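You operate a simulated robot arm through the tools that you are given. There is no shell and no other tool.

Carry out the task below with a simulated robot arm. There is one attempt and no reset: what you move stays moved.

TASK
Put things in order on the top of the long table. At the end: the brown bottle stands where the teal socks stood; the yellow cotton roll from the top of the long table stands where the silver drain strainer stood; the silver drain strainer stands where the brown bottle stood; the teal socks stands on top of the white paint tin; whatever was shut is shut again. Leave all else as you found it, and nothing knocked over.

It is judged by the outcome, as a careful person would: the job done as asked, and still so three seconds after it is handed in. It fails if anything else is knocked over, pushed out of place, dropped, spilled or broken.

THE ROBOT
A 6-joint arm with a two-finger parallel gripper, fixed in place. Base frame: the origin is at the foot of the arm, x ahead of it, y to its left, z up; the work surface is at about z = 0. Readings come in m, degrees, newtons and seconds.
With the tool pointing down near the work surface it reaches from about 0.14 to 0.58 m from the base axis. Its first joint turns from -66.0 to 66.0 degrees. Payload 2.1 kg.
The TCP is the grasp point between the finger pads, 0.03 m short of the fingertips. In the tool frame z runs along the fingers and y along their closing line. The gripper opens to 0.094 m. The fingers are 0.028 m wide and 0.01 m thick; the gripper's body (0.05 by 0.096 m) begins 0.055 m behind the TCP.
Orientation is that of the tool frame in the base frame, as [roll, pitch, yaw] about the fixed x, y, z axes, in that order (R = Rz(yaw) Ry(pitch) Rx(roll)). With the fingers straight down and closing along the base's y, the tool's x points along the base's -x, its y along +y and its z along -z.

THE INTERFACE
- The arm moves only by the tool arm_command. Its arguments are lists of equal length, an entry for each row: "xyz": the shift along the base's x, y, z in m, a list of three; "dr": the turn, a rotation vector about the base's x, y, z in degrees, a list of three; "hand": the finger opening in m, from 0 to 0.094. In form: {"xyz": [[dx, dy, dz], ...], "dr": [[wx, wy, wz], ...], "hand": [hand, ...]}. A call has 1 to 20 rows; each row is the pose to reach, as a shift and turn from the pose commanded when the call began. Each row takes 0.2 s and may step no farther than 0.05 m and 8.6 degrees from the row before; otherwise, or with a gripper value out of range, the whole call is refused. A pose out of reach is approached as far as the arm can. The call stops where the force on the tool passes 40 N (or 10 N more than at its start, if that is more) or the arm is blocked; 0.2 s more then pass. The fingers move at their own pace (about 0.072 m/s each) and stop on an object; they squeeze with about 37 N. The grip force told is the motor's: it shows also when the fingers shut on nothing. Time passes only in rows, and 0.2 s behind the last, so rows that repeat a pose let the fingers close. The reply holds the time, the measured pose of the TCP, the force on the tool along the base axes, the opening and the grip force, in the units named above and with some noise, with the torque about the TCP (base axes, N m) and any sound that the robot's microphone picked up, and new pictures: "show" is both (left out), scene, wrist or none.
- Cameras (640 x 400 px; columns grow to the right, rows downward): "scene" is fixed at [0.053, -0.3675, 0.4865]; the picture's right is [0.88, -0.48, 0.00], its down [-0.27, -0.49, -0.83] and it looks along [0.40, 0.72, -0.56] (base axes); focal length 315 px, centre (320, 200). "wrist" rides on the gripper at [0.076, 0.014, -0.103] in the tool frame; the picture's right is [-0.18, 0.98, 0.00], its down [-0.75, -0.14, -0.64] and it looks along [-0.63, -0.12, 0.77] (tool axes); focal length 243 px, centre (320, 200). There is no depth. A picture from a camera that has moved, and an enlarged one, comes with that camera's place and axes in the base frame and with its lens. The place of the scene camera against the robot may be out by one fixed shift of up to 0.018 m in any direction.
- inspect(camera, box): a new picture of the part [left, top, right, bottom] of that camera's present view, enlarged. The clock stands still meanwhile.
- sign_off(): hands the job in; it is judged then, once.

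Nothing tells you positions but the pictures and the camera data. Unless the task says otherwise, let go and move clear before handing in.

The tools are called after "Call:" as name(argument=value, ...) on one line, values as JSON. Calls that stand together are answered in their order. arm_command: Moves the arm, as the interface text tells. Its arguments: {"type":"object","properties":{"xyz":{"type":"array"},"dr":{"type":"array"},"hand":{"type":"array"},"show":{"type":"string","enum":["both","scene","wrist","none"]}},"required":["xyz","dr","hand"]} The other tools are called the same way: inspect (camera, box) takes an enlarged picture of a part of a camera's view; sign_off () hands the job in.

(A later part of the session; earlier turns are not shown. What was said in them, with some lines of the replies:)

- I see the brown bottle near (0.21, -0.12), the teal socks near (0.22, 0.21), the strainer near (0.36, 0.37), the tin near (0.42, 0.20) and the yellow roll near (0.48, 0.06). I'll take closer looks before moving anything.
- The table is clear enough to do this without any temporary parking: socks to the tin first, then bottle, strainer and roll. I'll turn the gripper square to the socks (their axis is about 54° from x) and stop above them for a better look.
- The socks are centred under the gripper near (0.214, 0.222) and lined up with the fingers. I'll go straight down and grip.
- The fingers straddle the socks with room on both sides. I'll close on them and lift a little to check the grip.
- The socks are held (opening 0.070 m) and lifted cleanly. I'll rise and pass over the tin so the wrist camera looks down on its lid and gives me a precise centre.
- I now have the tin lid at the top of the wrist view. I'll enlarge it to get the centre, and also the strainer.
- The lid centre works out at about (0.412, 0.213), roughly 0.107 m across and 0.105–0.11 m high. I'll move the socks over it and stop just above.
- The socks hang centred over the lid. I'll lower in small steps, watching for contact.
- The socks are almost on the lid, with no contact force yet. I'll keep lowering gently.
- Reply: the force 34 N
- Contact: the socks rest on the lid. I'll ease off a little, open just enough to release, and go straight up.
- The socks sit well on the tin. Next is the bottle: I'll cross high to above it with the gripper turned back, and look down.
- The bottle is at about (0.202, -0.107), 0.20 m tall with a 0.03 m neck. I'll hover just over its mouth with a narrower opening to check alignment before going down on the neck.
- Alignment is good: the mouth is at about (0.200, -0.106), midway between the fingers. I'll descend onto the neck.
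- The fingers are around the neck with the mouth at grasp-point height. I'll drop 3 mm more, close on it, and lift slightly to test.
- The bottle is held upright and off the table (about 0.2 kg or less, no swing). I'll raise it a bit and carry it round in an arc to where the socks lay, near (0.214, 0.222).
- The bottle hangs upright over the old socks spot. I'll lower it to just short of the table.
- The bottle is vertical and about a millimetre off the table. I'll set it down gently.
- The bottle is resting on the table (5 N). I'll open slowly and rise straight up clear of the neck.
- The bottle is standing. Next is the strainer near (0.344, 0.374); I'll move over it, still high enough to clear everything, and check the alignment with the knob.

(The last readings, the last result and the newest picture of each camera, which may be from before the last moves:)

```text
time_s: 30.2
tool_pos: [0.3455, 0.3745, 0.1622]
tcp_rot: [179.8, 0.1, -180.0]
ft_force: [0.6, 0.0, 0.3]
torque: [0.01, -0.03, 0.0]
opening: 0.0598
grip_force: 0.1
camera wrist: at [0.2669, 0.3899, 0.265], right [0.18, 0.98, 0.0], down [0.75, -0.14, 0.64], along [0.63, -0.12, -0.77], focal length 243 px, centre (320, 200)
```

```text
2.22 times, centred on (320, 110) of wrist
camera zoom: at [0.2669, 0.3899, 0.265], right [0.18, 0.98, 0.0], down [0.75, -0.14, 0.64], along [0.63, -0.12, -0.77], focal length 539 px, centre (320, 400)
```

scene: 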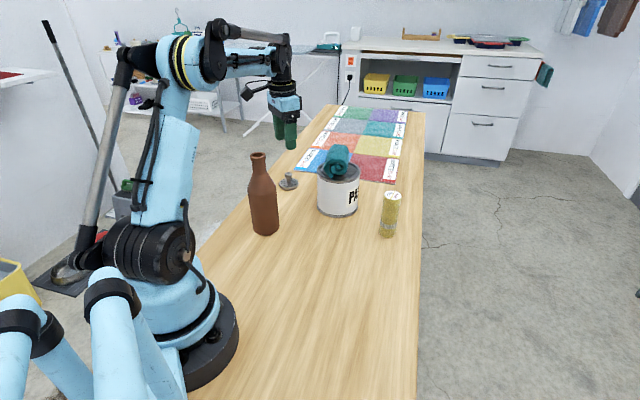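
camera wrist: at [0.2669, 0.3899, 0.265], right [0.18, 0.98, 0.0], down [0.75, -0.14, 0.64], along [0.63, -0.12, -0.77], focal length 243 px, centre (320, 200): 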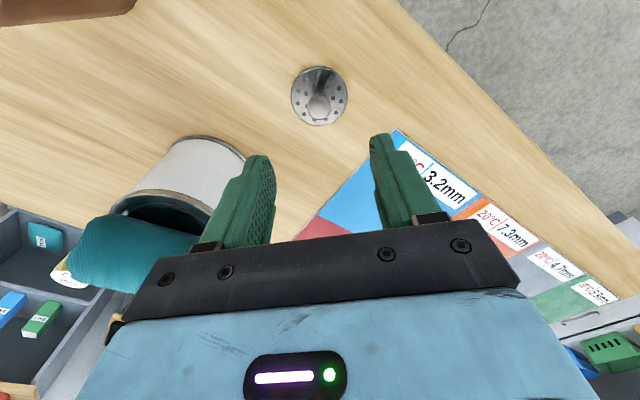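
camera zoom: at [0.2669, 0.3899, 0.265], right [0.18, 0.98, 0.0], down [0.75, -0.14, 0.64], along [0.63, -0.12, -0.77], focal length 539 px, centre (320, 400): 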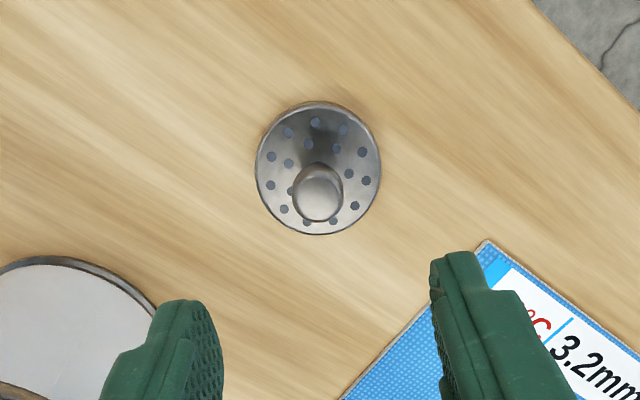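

The strainer's centre is at (0.342, 0.374) with a knob about 0.02 m wide and 0.04 m high. I'll go down on the knob, keeping the tips just above the disc.

Call:
arm_command(xyz=[[-0.002, 0, -0.03], [-0.002, 0, -0.06], [-0.002, 0, -0.085], [-0.002, 0, -0.1], [-0.002, 0, -0.107], [-0.002, 0, -0.112], [-0.002, 0, -0.112]], dr=[[0, 0, 0], [0, 0, 0], [0, 0, 0], [0, 0, 0], [0, 0, 0], [0, 0, 0], [0, 0, 0]], hand=[0.055, 0.055, 0.055, 0.055, 0.055, 0.055, 0.055])

Call:
inspect(camera="wrist", box=[200, 60, 440, 240])

Call:
inspect(camera="scene", box=[220, 90, 380, 250])

```text
time_s: 31.8
tool_pos: [0.3416, 0.3752, 0.0518]
tcp_rot: [179.9, 0.1, 179.9]
ft_force: [-0.4, -0.2, 0.1]
torque: [-0.04, 0.02, 0.01]
opening: 0.0553
grip_force: 0.0
camera wrist: at [0.2635, 0.3895, 0.1545], right [0.18, 0.98, 0.0], down [0.75, -0.14, 0.64], along [0.63, -0.12, -0.77], focal length 243 px, centre (320, 200)
```

scene: 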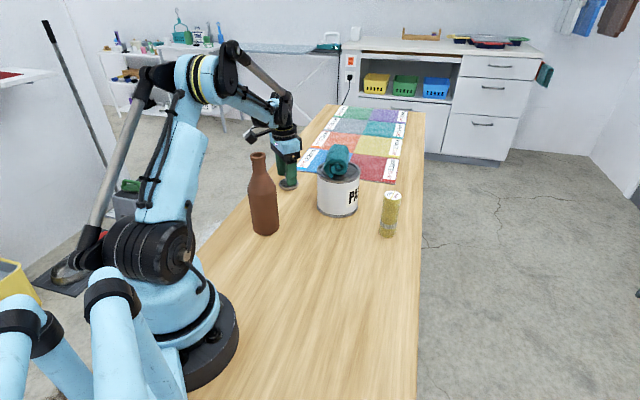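
wrist: 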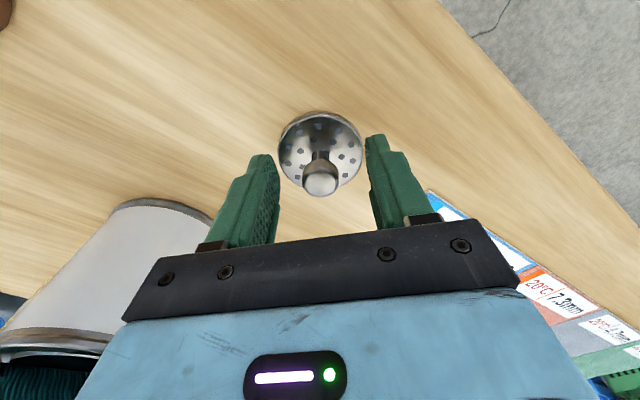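

```text
2.22 times, centred on (320, 150) of wrist
camera zoom: at [0.2635, 0.3895, 0.1545], right [0.18, 0.98, 0.0], down [0.75, -0.14, 0.64], along [0.63, -0.12, -0.77], focal length 539 px, centre (320, 311)
```

zoom: 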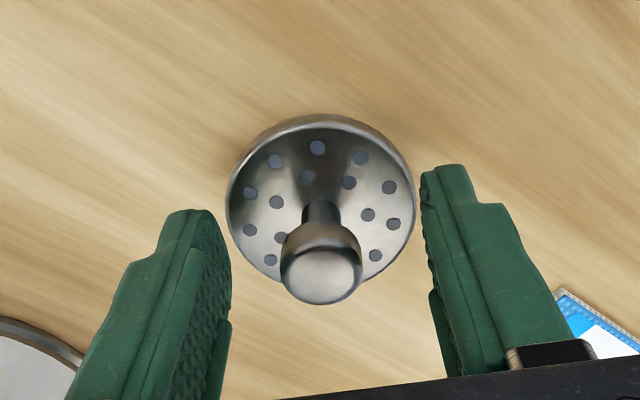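

```text
2.50 times, centred on (300, 170) of scene
camera zoom: at [0.053, -0.3675, 0.4865], right [0.88, -0.48, 0.0], down [-0.27, -0.49, -0.83], along [0.4, 0.72, -0.56], focal length 788 px, centre (370, 275)
```

zoom: 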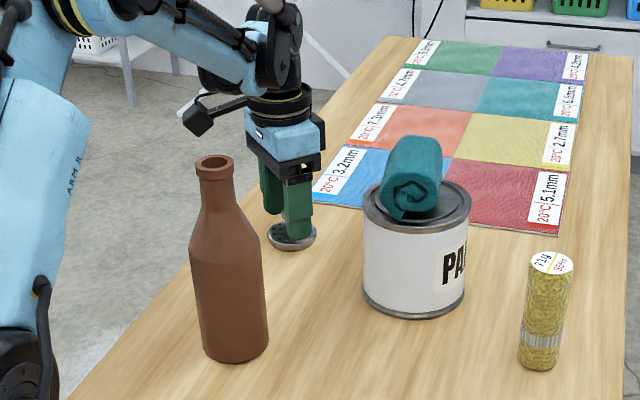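

The knob is centred between the fingers. I'll lower 4 mm more, close on the knob, and lift slightly.

Call:
arm_command(xyz=[[0, 0, -0.004], [0, 0, -0.004], [0, 0, -0.004], [0, 0, -0.004], [0, 0, -0.004], [0, 0, -0.004], [0, 0, 0.004], [0, 0, 0.02], [0, 0, 0.02]], dr=[[0, 0, 0], [0, 0, 0], [0, 0, 0], [0, 0, 0], [0, 0, 0], [0, 0, 0], [0, 0, 0], [0, 0, 0], [0, 0, 0]], hand=[0.05, 0.038, 0.026, 0.012, 0.0, 0.0, 0.0, 0.0, 0.0])

Call:
inspect(camera="wrist", box=[200, 60, 440, 240])

Call:
inspect(camera="scene", box=[220, 90, 380, 250])

```text
time_s: 33.8
tool_pos: [0.3406, 0.3772, 0.0696]
tcp_rot: [179.8, 0.1, -180.0]
ft_force: [0.7, -0.1, -0.3]
torque: [0.04, -0.01, -0.01]
opening: 0.0201
grip_force: 36.7
camera wrist: at [0.263, 0.3903, 0.1737], right [0.18, 0.98, 0.0], down [0.75, -0.14, 0.64], along [0.63, -0.12, -0.77], focal length 243 px, centre (320, 200)
```

scene: 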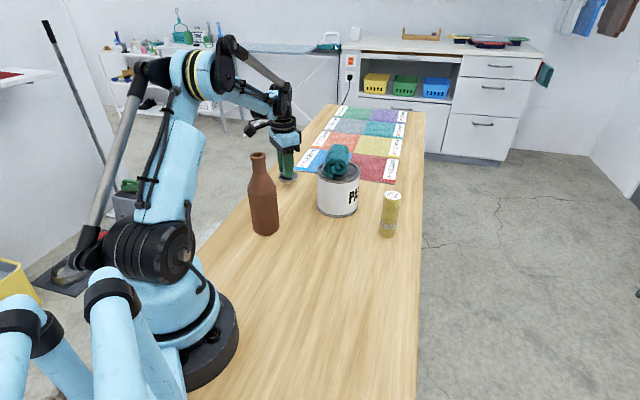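
wrist: 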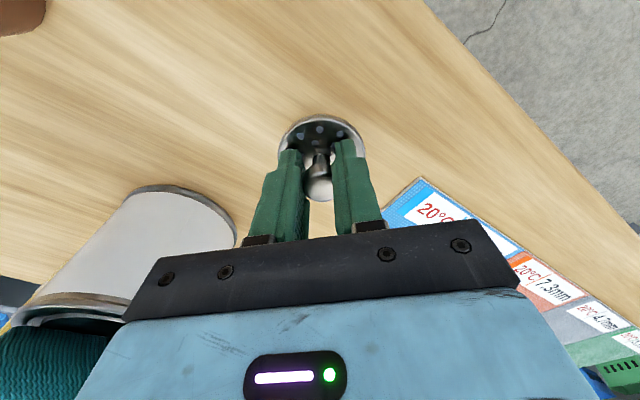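

```text
2.22 times, centred on (320, 150) of wrist
camera zoom: at [0.263, 0.3903, 0.1737], right [0.18, 0.98, 0.0], down [0.75, -0.14, 0.64], along [0.63, -0.12, -0.77], focal length 539 px, centre (320, 311)
```

zoom: 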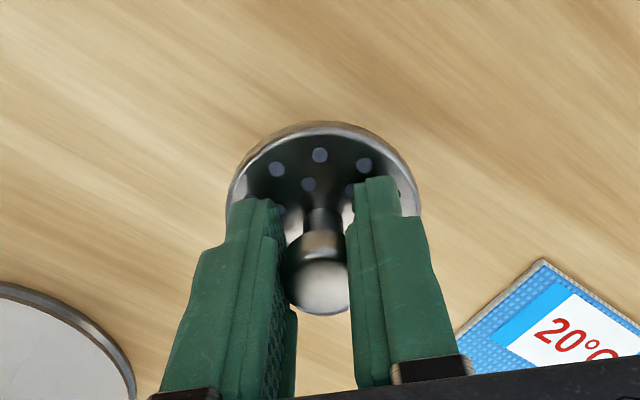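

```text
2.50 times, centred on (300, 170) of scene
camera zoom: at [0.053, -0.3675, 0.4865], right [0.88, -0.48, 0.0], down [-0.27, -0.49, -0.83], along [0.4, 0.72, -0.56], focal length 788 px, centre (370, 275)
```

zoom: 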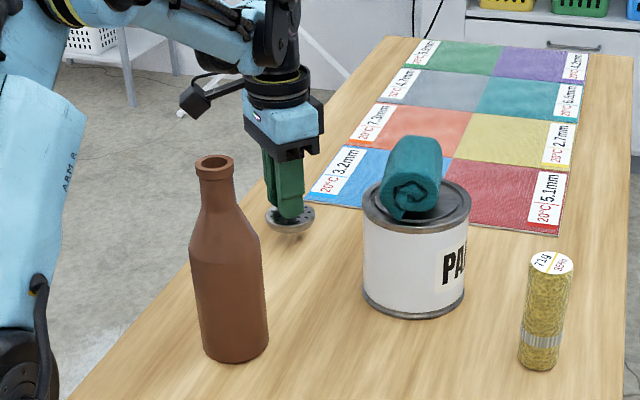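

The strainer is lifted by its knob. I'll raise it well above everything and carry it to where the bottle stood, (0.200, -0.106).

Call:
arm_command(xyz=[[0, 0, 0.045], [0, 0, 0.09], [-0.003, -0.005, 0.135], [-0.006, -0.015, 0.18], [-0.012, -0.035, 0.215], [-0.02, -0.07, 0.23], [-0.03, -0.105, 0.23], [-0.04, -0.14, 0.23], [-0.051, -0.175, 0.23], [-0.062, -0.21, 0.23], [-0.073, -0.245, 0.23], [-0.083, -0.28, 0.23], [-0.093, -0.315, 0.23], [-0.103, -0.35, 0.23], [-0.113, -0.385, 0.22], [-0.123, -0.42, 0.2], [-0.133, -0.455, 0.17], [-0.1415, -0.48, 0.14], [-0.1415, -0.48, 0.11], [-0.1415, -0.48, 0.11]], dr=[[0, 0, 0], [0, 0, 0], [0, 0, 0], [0, 0, 0], [0, 0, 0], [0, 0, 0], [0, 0, 0], [0, 0, 0], [0, 0, 0], [0, 0, 0], [0, 0, 0], [0, 0, 0], [0, 0, 0], [0, 0, 0], [0, 0, 0], [0, 0, 0], [0, 0, 0], [0, 0, 0], [0, 0, 0], [0, 0, 0]], hand=[0, 0, 0, 0, 0, 0, 0, 0, 0, 0, 0, 0, 0, 0, 0, 0, 0, 0, 0, 0])

```text
time_s: 38.0
tool_pos: [0.1968, -0.1067, 0.179]
tcp_rot: [179.9, 0.1, 180.0]
ft_force: [-1.0, -0.3, -0.7]
torque: [-0.01, -0.01, 0.02]
opening: 0.0199
grip_force: 36.4
camera wrist: at [0.1185, -0.0927, 0.2826], right [0.18, 0.98, 0.0], down [0.75, -0.14, 0.64], along [0.63, -0.12, -0.77], focal length 243 px, centre (320, 200)
```

scene: 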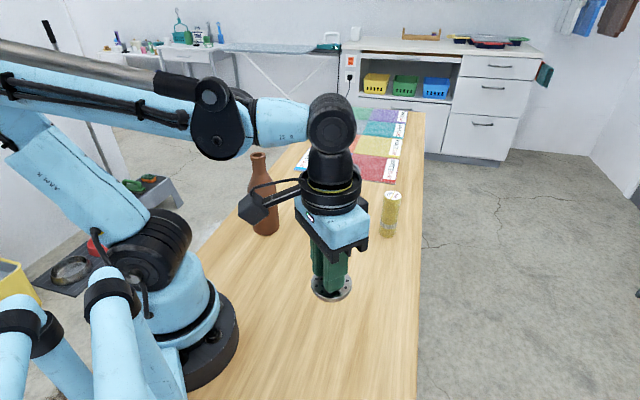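
wrist: 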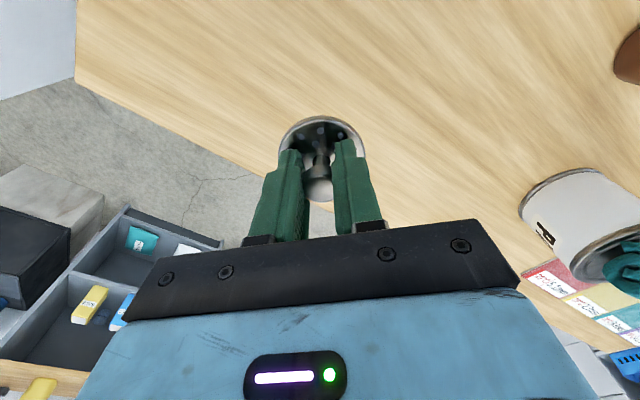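

The strainer is over the bottle's old place. I'll lower it to just above the table, then touch down.

Call:
arm_command(xyz=[[0, 0, -0.03], [0, 0, -0.06], [0, 0, -0.09], [0, 0, -0.11], [0, 0, -0.122], [0, 0, -0.129], [0, 0, -0.132], [0, 0, -0.132]], dr=[[0, 0, 0], [0, 0, 0], [0, 0, 0], [0, 0, 0], [0, 0, 0], [0, 0, 0], [0, 0, 0], [0, 0, 0]], hand=[0, 0, 0, 0, 0, 0, 0, 0], show="scene")

```text
time_s: 39.8
tool_pos: [0.2001, -0.1059, 0.0475]
tcp_rot: [179.9, 0.1, -179.9]
ft_force: [0.3, 0.0, -0.3]
torque: [-0.01, -0.03, -0.02]
opening: 0.0202
grip_force: 37.1
```

scene: 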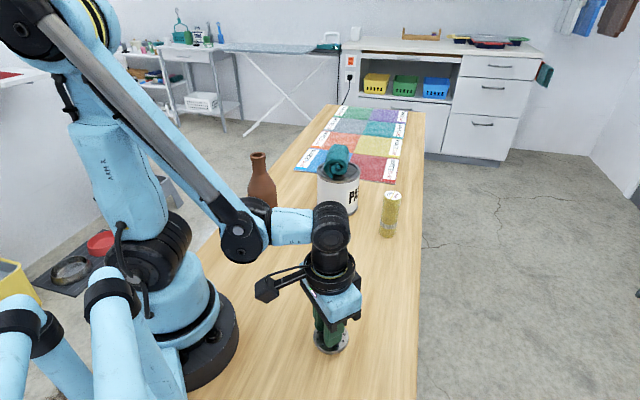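

Call:
arm_command(xyz=[[0, 0, -0.001], [0, 0, -0.002], [0, 0, -0.002]], dr=[[0, 0, 0], [0, 0, 0], [0, 0, 0]], hand=[0, 0, 0], show="none")

```text
time_s: 40.3
tool_pos: [0.1991, -0.1043, 0.0467]
tcp_rot: [179.9, 0.0, -180.0]
ft_force: [-2.1, 1.1, 22.7]
torque: [0.06, -0.14, 0.03]
opening: 0.02
grip_force: 37.1
stopped in row 2: the force on the tool passed its limit at 49 N (the readings are from after the stop); the commanded pose is now the measured one
```

The strainer is firmly on the table. I'll ease off 1 mm, open and rise.

Call:
arm_command(xyz=[[0, 0, 0.001], [0, 0, 0.001], [0, 0, 0.001], [0, 0, 0.001], [0, 0, 0.005], [0, 0, 0.02], [0, 0, 0.05], [0, 0, 0.09], [0, 0, 0.13], [0, 0, 0.17], [0, 0, 0.17]], dr=[[0, 0, 0], [0, 0, 0], [0, 0, 0], [0, 0, 0], [0, 0, 0], [0, 0, 0], [0, 0, 0], [0, 0, 0], [0, 0, 0], [0, 0, 0], [0, 0, 0]], hand=[0.02, 0.026, 0.036, 0.046, 0.05, 0.05, 0.05, 0.05, 0.05, 0.05, 0.05])

Call:
inspect(camera="wrist", box=[200, 0, 440, 200])

```text
time_s: 42.7
tool_pos: [0.199, -0.108, 0.2206]
tcp_rot: [179.8, 0.0, -180.0]
ft_force: [0.4, 0.6, -0.3]
torque: [-0.01, 0.0, 0.02]
opening: 0.0502
grip_force: 0.0
camera wrist: at [0.1196, -0.0935, 0.3245], right [0.18, 0.98, 0.0], down [0.75, -0.14, 0.64], along [0.63, -0.12, -0.77], focal length 243 px, centre (320, 200)
```

scene: 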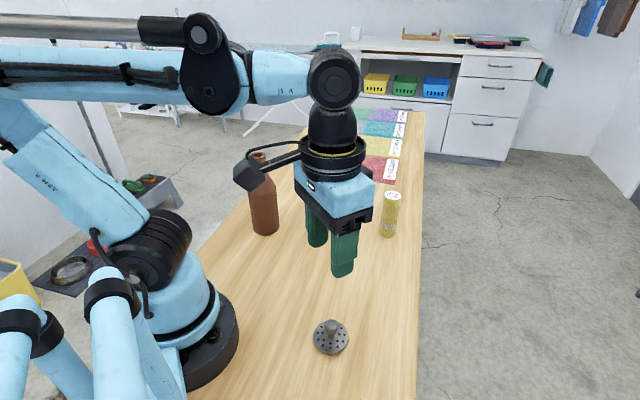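
wrist: 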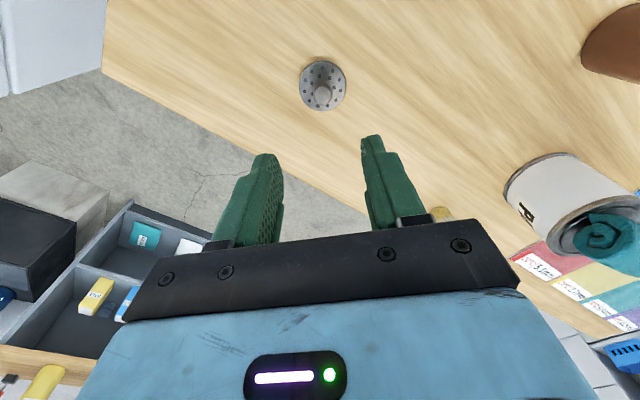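

```text
2.00 times, centred on (320, 100) of wrist
camera zoom: at [0.1196, -0.0935, 0.3245], right [0.18, 0.98, 0.0], down [0.75, -0.14, 0.64], along [0.63, -0.12, -0.77], focal length 485 px, centre (320, 400)
```

zoom: 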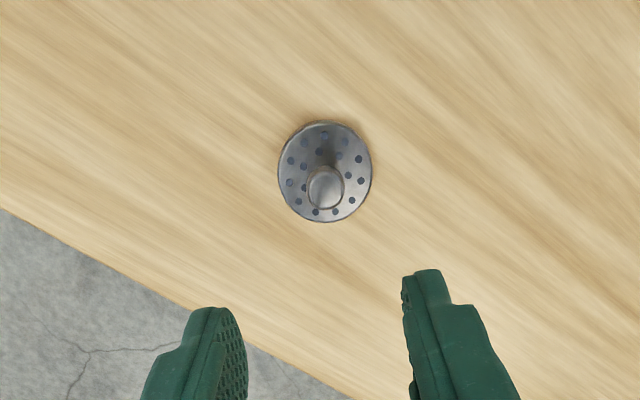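

The strainer stands at (0.201, -0.106), as planned. Last is the yellow roll near (0.463, 0.068); I'll move above it and look.

Call:
arm_command(xyz=[[0.032, 0.0215, 0], [0.064, 0.043, 0], [0.096, 0.0645, 0], [0.128, 0.086, 0], [0.16, 0.1075, 0], [0.192, 0.129, 0], [0.224, 0.1505, 0], [0.256, 0.172, 0], [0.256, 0.172, 0], [0.256, 0.172, 0]], dr=[[0, 0, 0], [0, 0, 0], [0, 0, 0], [0, 0, 0], [0, 0, 0], [0, 0, 0], [0, 0, 0], [0, 0, 0], [0, 0, 0], [0, 0, 0]], hand=[0.08, 0.08, 0.08, 0.08, 0.08, 0.08, 0.08, 0.08, 0.08, 0.08])

Call:
inspect(camera="wrist", box=[200, 0, 440, 200])

```text
time_s: 44.9
tool_pos: [0.4551, 0.0702, 0.2157]
tcp_rot: [179.8, 0.1, -180.0]
ft_force: [-0.1, -0.4, 0.4]
torque: [0.0, 0.0, -0.03]
opening: 0.08
grip_force: 0.0
camera wrist: at [0.377, 0.0844, 0.3201], right [0.18, 0.98, 0.0], down [0.75, -0.14, 0.64], along [0.63, -0.12, -0.77], focal length 243 px, centre (320, 200)
```

scene: 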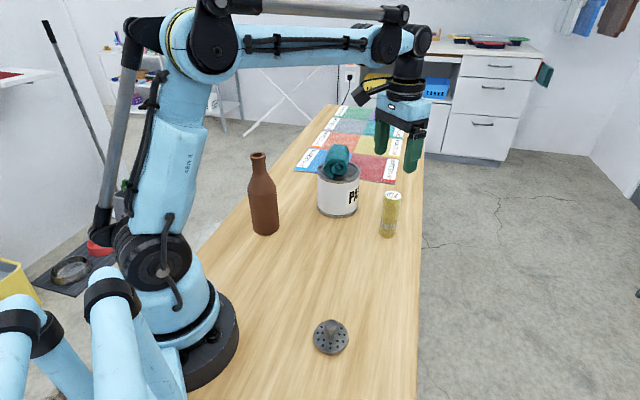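
wrist: 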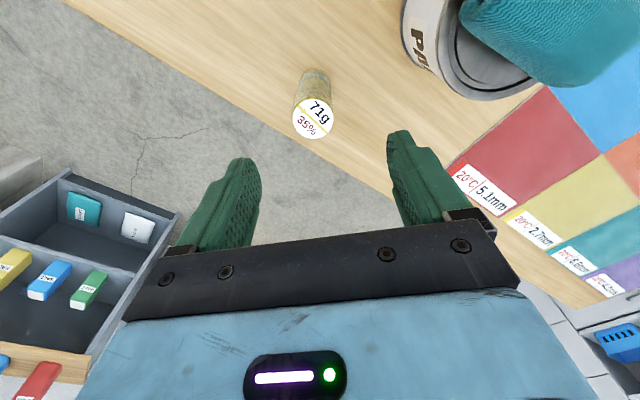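

```text
2.00 times, centred on (320, 100) of wrist
camera zoom: at [0.377, 0.0844, 0.3201], right [0.18, 0.98, 0.0], down [0.75, -0.14, 0.64], along [0.63, -0.12, -0.77], focal length 485 px, centre (320, 400)
```

zoom: 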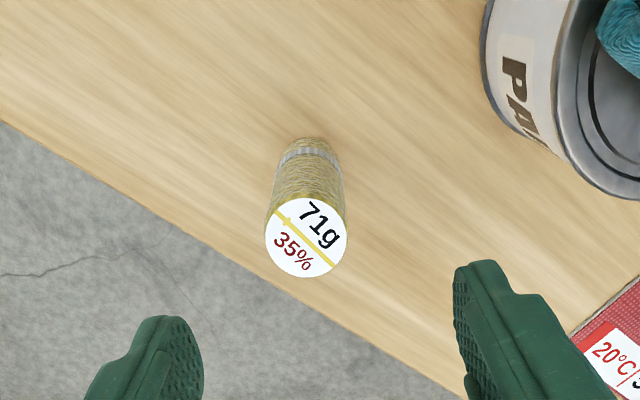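

The roll is at about (0.461, 0.062), 0.10 m tall and 0.038 m wide. I'll line up over it and check just above its top.

Call:
arm_command(xyz=[[0.0055, -0.0065, -0.02], [0.0055, -0.0065, -0.045], [0.0055, -0.0065, -0.065], [0.0055, -0.0065, -0.072], [0.0055, -0.0065, -0.072]], dr=[[0, 0, 0], [0, 0, 0], [0, 0, 0], [0, 0, 0], [0, 0, 0]], hand=[0.08, 0.08, 0.08, 0.08, 0.08])

Call:
inspect(camera="wrist", box=[200, 60, 440, 240])

```text
time_s: 46.1
tool_pos: [0.4599, 0.0595, 0.1431]
tcp_rot: [179.9, 0.0, -180.0]
ft_force: [-0.2, -1.1, -1.0]
torque: [-0.02, 0.03, -0.01]
opening: 0.0799
grip_force: 0.0
camera wrist: at [0.3821, 0.0745, 0.2465], right [0.18, 0.98, 0.0], down [0.75, -0.14, 0.64], along [0.63, -0.12, -0.77], focal length 243 px, centre (320, 200)
```

scene: 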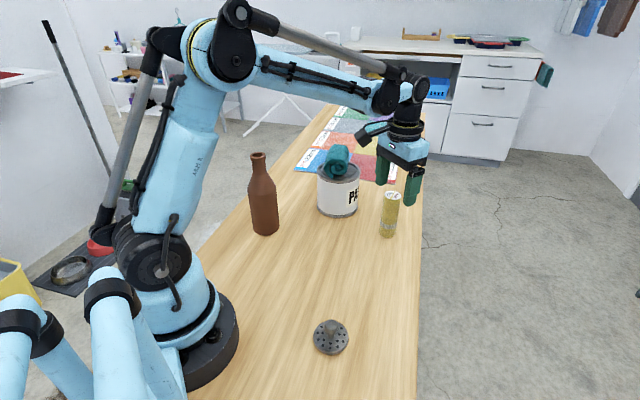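
wrist: 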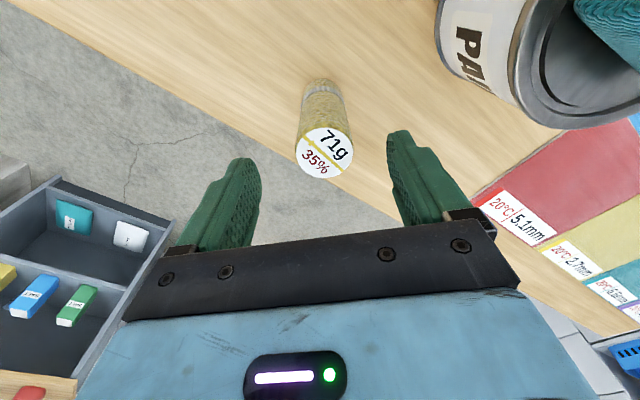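

```text
2.22 times, centred on (320, 150) of wrist
camera zoom: at [0.3821, 0.0745, 0.2465], right [0.18, 0.98, 0.0], down [0.75, -0.14, 0.64], along [0.63, -0.12, -0.77], focal length 539 px, centre (320, 311)
```

zoom: 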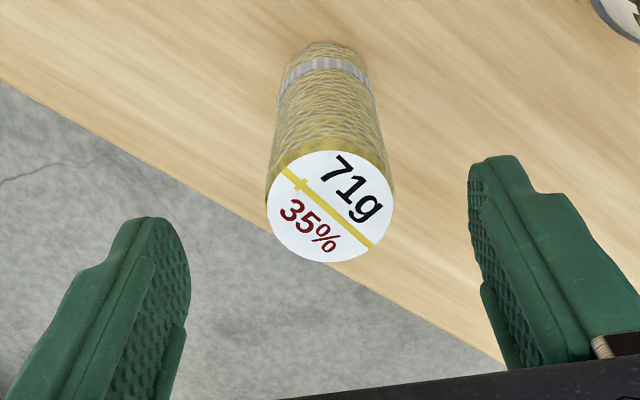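

Alignment is good. I'll go down to mid-height on the roll.

Call:
arm_command(xyz=[[0.001, 0.001, -0.025], [0.001, 0.001, -0.05], [0.001, 0.001, -0.07], [0.001, 0.001, -0.08], [0.001, 0.001, -0.08]], dr=[[0, 0, 0], [0, 0, 0], [0, 0, 0], [0, 0, 0], [0, 0, 0]], hand=[0.08, 0.08, 0.08, 0.08, 0.08])

Call:
inspect(camera="wrist", box=[200, 60, 440, 240])

Call:
inspect(camera="scene", box=[300, 90, 460, 260])

```text
time_s: 47.3
tool_pos: [0.4639, 0.0624, 0.0648]
tcp_rot: [179.8, 0.0, 179.9]
ft_force: [-1.0, 0.4, 0.0]
torque: [0.0, 0.02, -0.04]
opening: 0.0801
grip_force: 0.0
camera wrist: at [0.3849, 0.0761, 0.1679], right [0.18, 0.98, 0.0], down [0.75, -0.14, 0.64], along [0.63, -0.12, -0.77], focal length 243 px, centre (320, 200)
```

scene: 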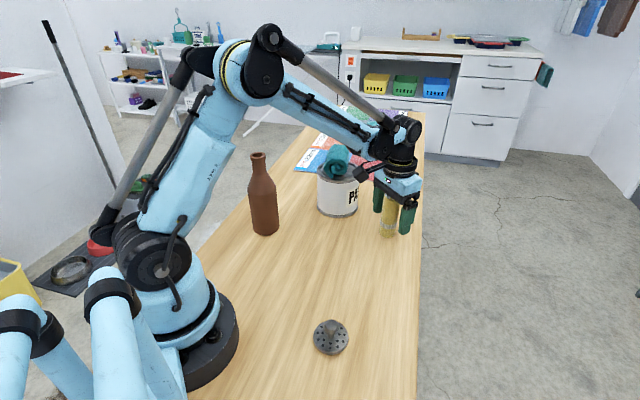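
wrist: 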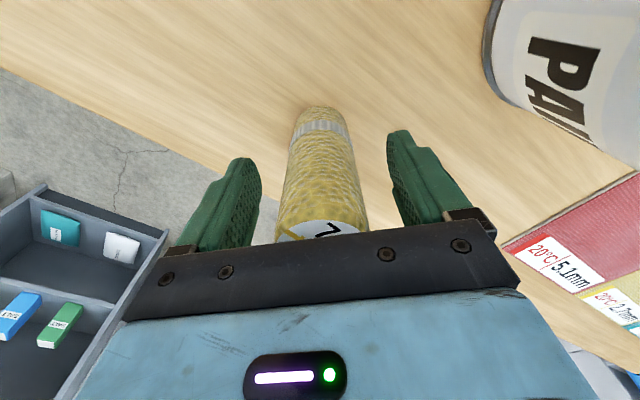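

```text
2.22 times, centred on (320, 150) of wrist
camera zoom: at [0.3849, 0.0761, 0.1679], right [0.18, 0.98, 0.0], down [0.75, -0.14, 0.64], along [0.63, -0.12, -0.77], focal length 539 px, centre (320, 311)
```

zoom: 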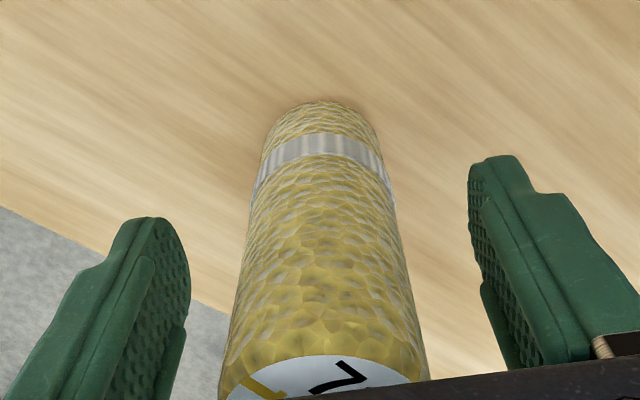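

```text
2.35 times, centred on (380, 175) of scene
camera zoom: at [0.053, -0.3675, 0.4865], right [0.88, -0.48, 0.0], down [-0.27, -0.49, -0.83], along [0.4, 0.72, -0.56], focal length 742 px, centre (179, 259)
```

zoom: 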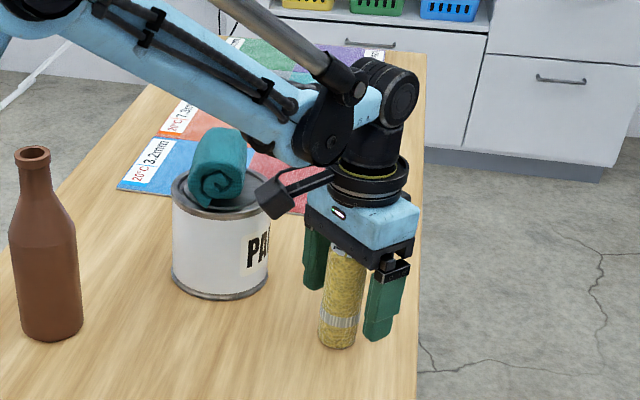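

The roll is between the fingers with clear margins from the tin. I'll close and lift.

Call:
arm_command(xyz=[[0, 0, 0], [0, 0, 0], [0, 0, 0], [0, 0, 0], [0, 0, 0], [0, 0, 0], [0, 0, 0.005], [0, 0, 0.02], [0, 0, 0.05], [0, 0, 0.05]], dr=[[0, 0, 0], [0, 0, 0], [0, 0, 0], [0, 0, 0], [0, 0, 0], [0, 0, 0], [0, 0, 0], [0, 0, 0], [0, 0, 0], [0, 0, 0]], hand=[0.07, 0.06, 0.05, 0.04, 0.025, 0.01, 0.01, 0.01, 0.01, 0.01])

Call:
inspect(camera="scene", box=[300, 90, 460, 260])

```text
time_s: 49.5
tool_pos: [0.4614, 0.0615, 0.1135]
tcp_rot: [179.7, 0.0, -180.0]
ft_force: [-0.4, 0.1, -0.8]
torque: [-0.01, 0.01, 0.01]
opening: 0.0369
grip_force: 36.3
camera wrist: at [0.3834, 0.0766, 0.2173], right [0.18, 0.98, 0.0], down [0.75, -0.14, 0.64], along [0.63, -0.12, -0.77], focal length 243 px, centre (320, 200)
```

scene: 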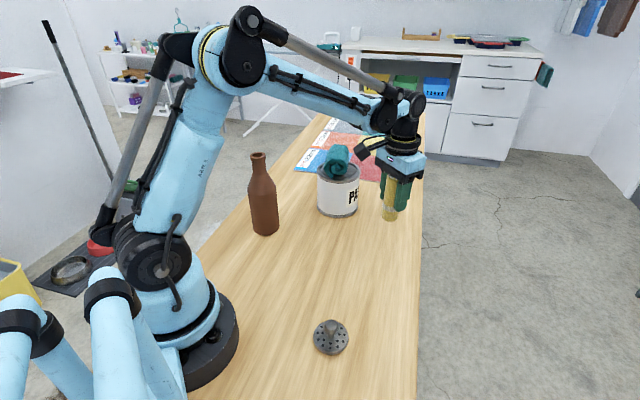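
wrist: 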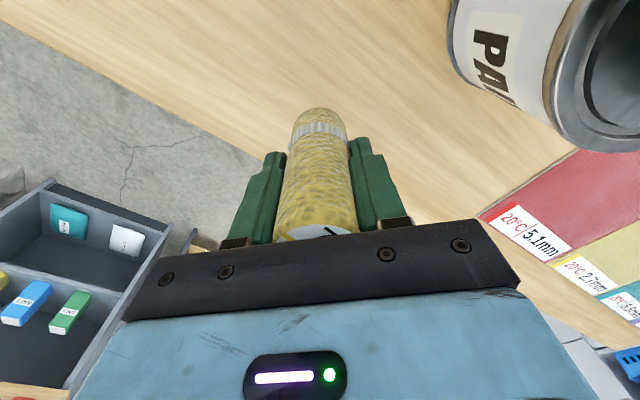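

```text
2.35 times, centred on (380, 175) of scene
camera zoom: at [0.053, -0.3675, 0.4865], right [0.88, -0.48, 0.0], down [-0.27, -0.49, -0.83], along [0.4, 0.72, -0.56], focal length 742 px, centre (179, 259)
```

zoom: 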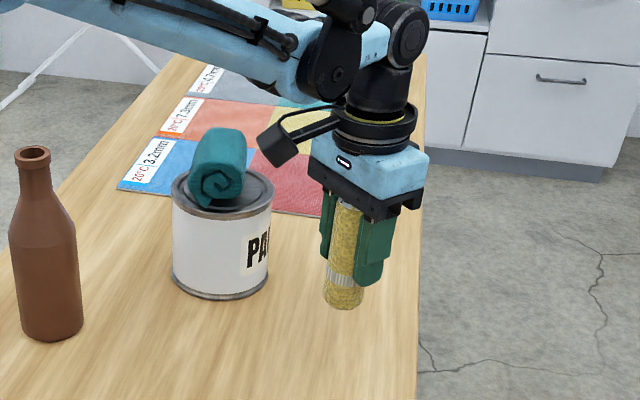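

The roll is held upright. I'll lift it high over the tin and socks and carry it to the strainer's old place (0.342, 0.374).

Call:
arm_command(xyz=[[0, 0, 0.045], [0, 0, 0.09], [0, 0, 0.135], [0, 0, 0.175], [-0.01, 0.025, 0.175], [-0.02, 0.055, 0.175], [-0.033, 0.09, 0.175], [-0.047, 0.125, 0.175], [-0.06, 0.16, 0.175], [-0.073, 0.195, 0.175], [-0.087, 0.23, 0.175], [-0.1, 0.265, 0.175], [-0.112, 0.295, 0.175], [-0.1196, 0.3118, 0.175], [-0.1196, 0.3118, 0.14], [-0.1196, 0.3118, 0.1], [-0.1196, 0.3118, 0.06], [-0.1196, 0.3118, 0.03], [-0.1196, 0.3118, 0.02], [-0.1196, 0.3118, 0.02]], dr=[[0, 0, 0], [0, 0, 0], [0, 0, 0], [0, 0, 0], [0, 0, 0], [0, 0, 0], [0, 0, 0], [0, 0, 0], [0, 0, 0], [0, 0, 0], [0, 0, 0], [0, 0, 0], [0, 0, 0], [0, 0, 0], [0, 0, 0], [0, 0, 0], [0, 0, 0], [0, 0, 0], [0, 0, 0], [0, 0, 0]], hand=[0.01, 0.01, 0.01, 0.01, 0.01, 0.01, 0.01, 0.01, 0.01, 0.01, 0.01, 0.01, 0.01, 0.01, 0.01, 0.01, 0.01, 0.01, 0.01, 0.01])

Call:
inspect(camera="scene", box=[220, 90, 420, 260])

```text
time_s: 53.7
tool_pos: [0.3419, 0.3732, 0.1329]
tcp_rot: [179.9, -0.1, -179.9]
ft_force: [-0.2, -0.3, -0.3]
torque: [0.02, -0.01, -0.01]
opening: 0.0368
grip_force: 37.1
camera wrist: at [0.2642, 0.3878, 0.2381], right [0.18, 0.98, 0.0], down [0.75, -0.14, 0.64], along [0.63, -0.12, -0.77], focal length 243 px, centre (320, 200)
```

scene: 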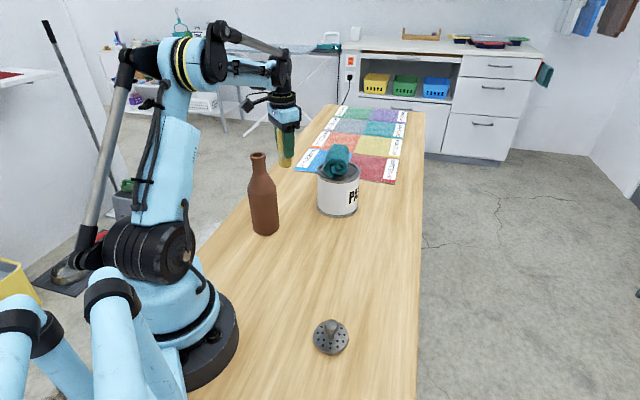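
wrist: 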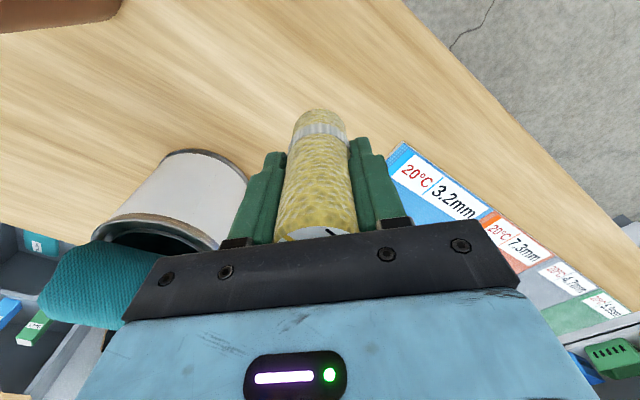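

```text
2.35 times, centred on (320, 175) of scene
camera zoom: at [0.053, -0.3675, 0.4865], right [0.88, -0.48, 0.0], down [-0.27, -0.49, -0.83], along [0.4, 0.72, -0.56], focal length 742 px, centre (320, 259)
```

zoom: 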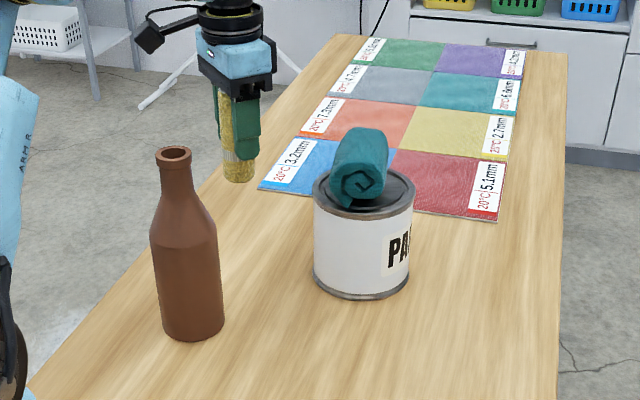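

The roll is over the target spot and upright. I'll lower it to just above the table.

Call:
arm_command(xyz=[[0, 0, -0.02], [0, 0, -0.04], [0, 0, -0.055], [0, 0, -0.063], [0, 0, -0.067], [0, 0, -0.069], [0, 0, -0.069]], dr=[[0, 0, 0], [0, 0, 0], [0, 0, 0], [0, 0, 0], [0, 0, 0], [0, 0, 0], [0, 0, 0]], hand=[0.01, 0.01, 0.01, 0.01, 0.01, 0.01, 0.01], show="scene")

Call:
arm_command(xyz=[[0, 0, -0.001], [0, 0, -0.001]], dr=[[0, 0, 0], [0, 0, 0]], hand=[0.01, 0.01], show="none")

```text
time_s: 55.3
tool_pos: [0.3442, 0.3734, 0.0653]
tcp_rot: [179.9, 0.1, -179.9]
ft_force: [0.0, 0.3, -1.5]
torque: [0.0, -0.01, 0.02]
opening: 0.0366
grip_force: 36.8
```

scene: 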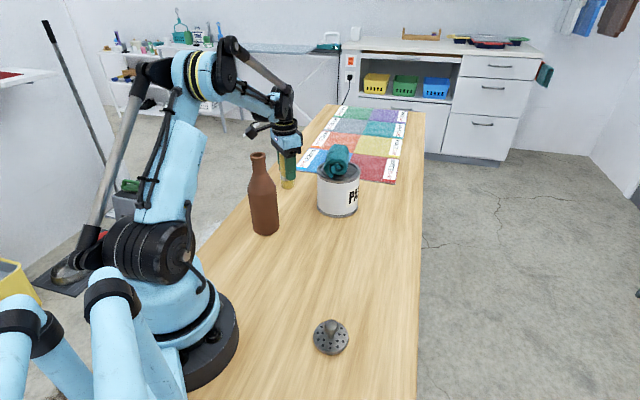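

```text
time_s: 55.9
tool_pos: [0.3425, 0.3724, 0.0647]
tcp_rot: [179.8, -0.1, 180.0]
ft_force: [-0.2, 0.8, 4.0]
torque: [0.04, -0.03, -0.01]
opening: 0.0367
grip_force: 36.9
```

The roll is touching the table lightly (4 N). I'll open slowly and rise straight up.

Call:
arm_command(xyz=[[0, 0, 0], [0, 0, 0], [0, 0, 0], [0, 0, 0], [0, 0, 0], [0, 0, 0.01], [0, 0, 0.03], [0, 0, 0.06], [0, 0, 0.1], [0, 0, 0.14], [0, 0, 0.18], [0, 0, 0.2]], dr=[[0, 0, 0], [0, 0, 0], [0, 0, 0], [0, 0, 0], [0, 0, 0], [0, 0, 0], [0, 0, 0], [0, 0, 0], [0, 0, 0], [0, 0, 0], [0, 0, 0], [0, 0, 0]], hand=[0.04, 0.046, 0.054, 0.064, 0.074, 0.074, 0.074, 0.074, 0.074, 0.074, 0.074, 0.074])

Call:
inspect(camera="scene", box=[220, 110, 430, 260])

Call:
inspect(camera="wrist", box=[200, 0, 440, 200])

```text
time_s: 58.5
tool_pos: [0.3413, 0.3737, 0.2652]
tcp_rot: [179.7, 0.1, 179.9]
ft_force: [-0.3, -0.4, -0.1]
torque: [-0.01, -0.02, -0.02]
opening: 0.0741
grip_force: 0.1
camera wrist: at [0.2621, 0.3877, 0.3688], right [0.18, 0.98, 0.0], down [0.75, -0.14, 0.64], along [0.63, -0.12, -0.77], focal length 243 px, centre (320, 200)
```

scene: 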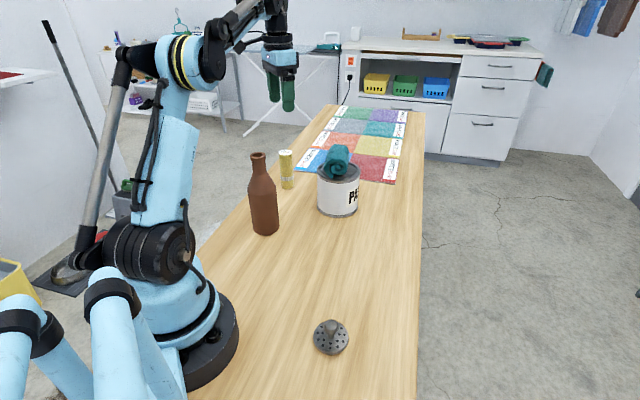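
wrist: 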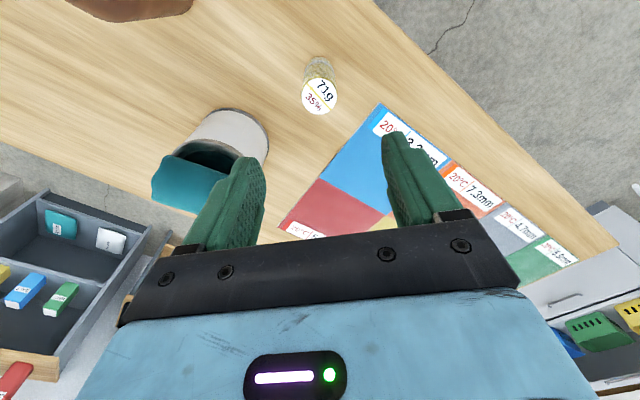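

```text
2.67 times, centred on (325, 185) of scene
camera zoom: at [0.053, -0.3675, 0.4865], right [0.88, -0.48, 0.0], down [-0.27, -0.49, -0.83], along [0.4, 0.72, -0.56], focal length 841 px, centre (307, 240)
```

zoom: 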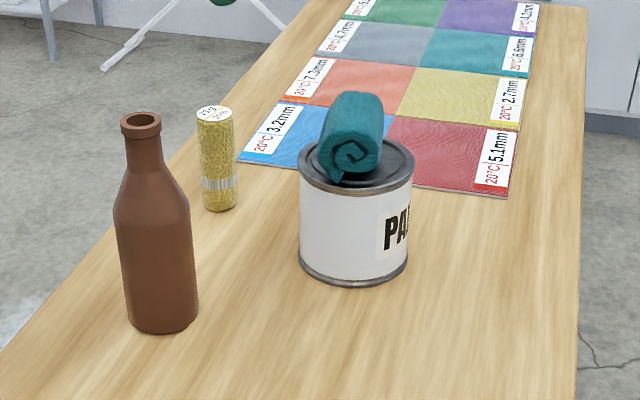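

```text
2.00 times, centred on (320, 100) of wrist
camera zoom: at [0.2621, 0.3877, 0.3688], right [0.18, 0.98, 0.0], down [0.75, -0.14, 0.64], along [0.63, -0.12, -0.77], focal length 485 px, centre (320, 400)
```

zoom: 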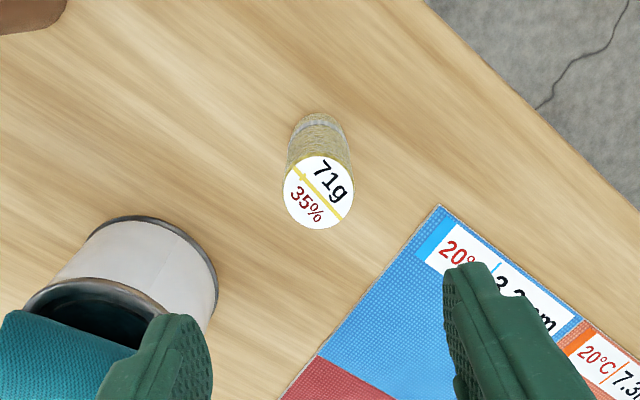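

Everything is in place: the socks are on the tin, the bottle is where the socks were, the roll is where the strainer was, and the strainer is where the bottle was. The gripper is empty and clear, and I opened nothing, so I'm handing the job in.

Call:
sign_off()

```text
The job is handed in.
```

The table is set as you asked, and I've handed the job in. The final camera pictures showed all four items upright and steady:

| Item | Where it is now |
|---|---|
| Teal socks | on top of the white paint tin, lying in the middle of the lid |
| Brown bottle | where the socks stood |
| Silver drain strainer | where the bottle stood |
| Yellow cotton roll | where the strainer stood |

By the wrist camera, the strainer and roll are within about 3 mm of their target spots. I placed the bottle and socks by the arm's position and checked them by eye.

When I set the strainer down, the arm pressed hard enough to trip its force limit (49 N). I eased off before letting go, and the strainer looked undamaged and in place.

I opened nothing, so there was nothing to shut again. Nothing was knocked over, and the tin and mat did not appear to move. The gripper is empty and clear of everything.
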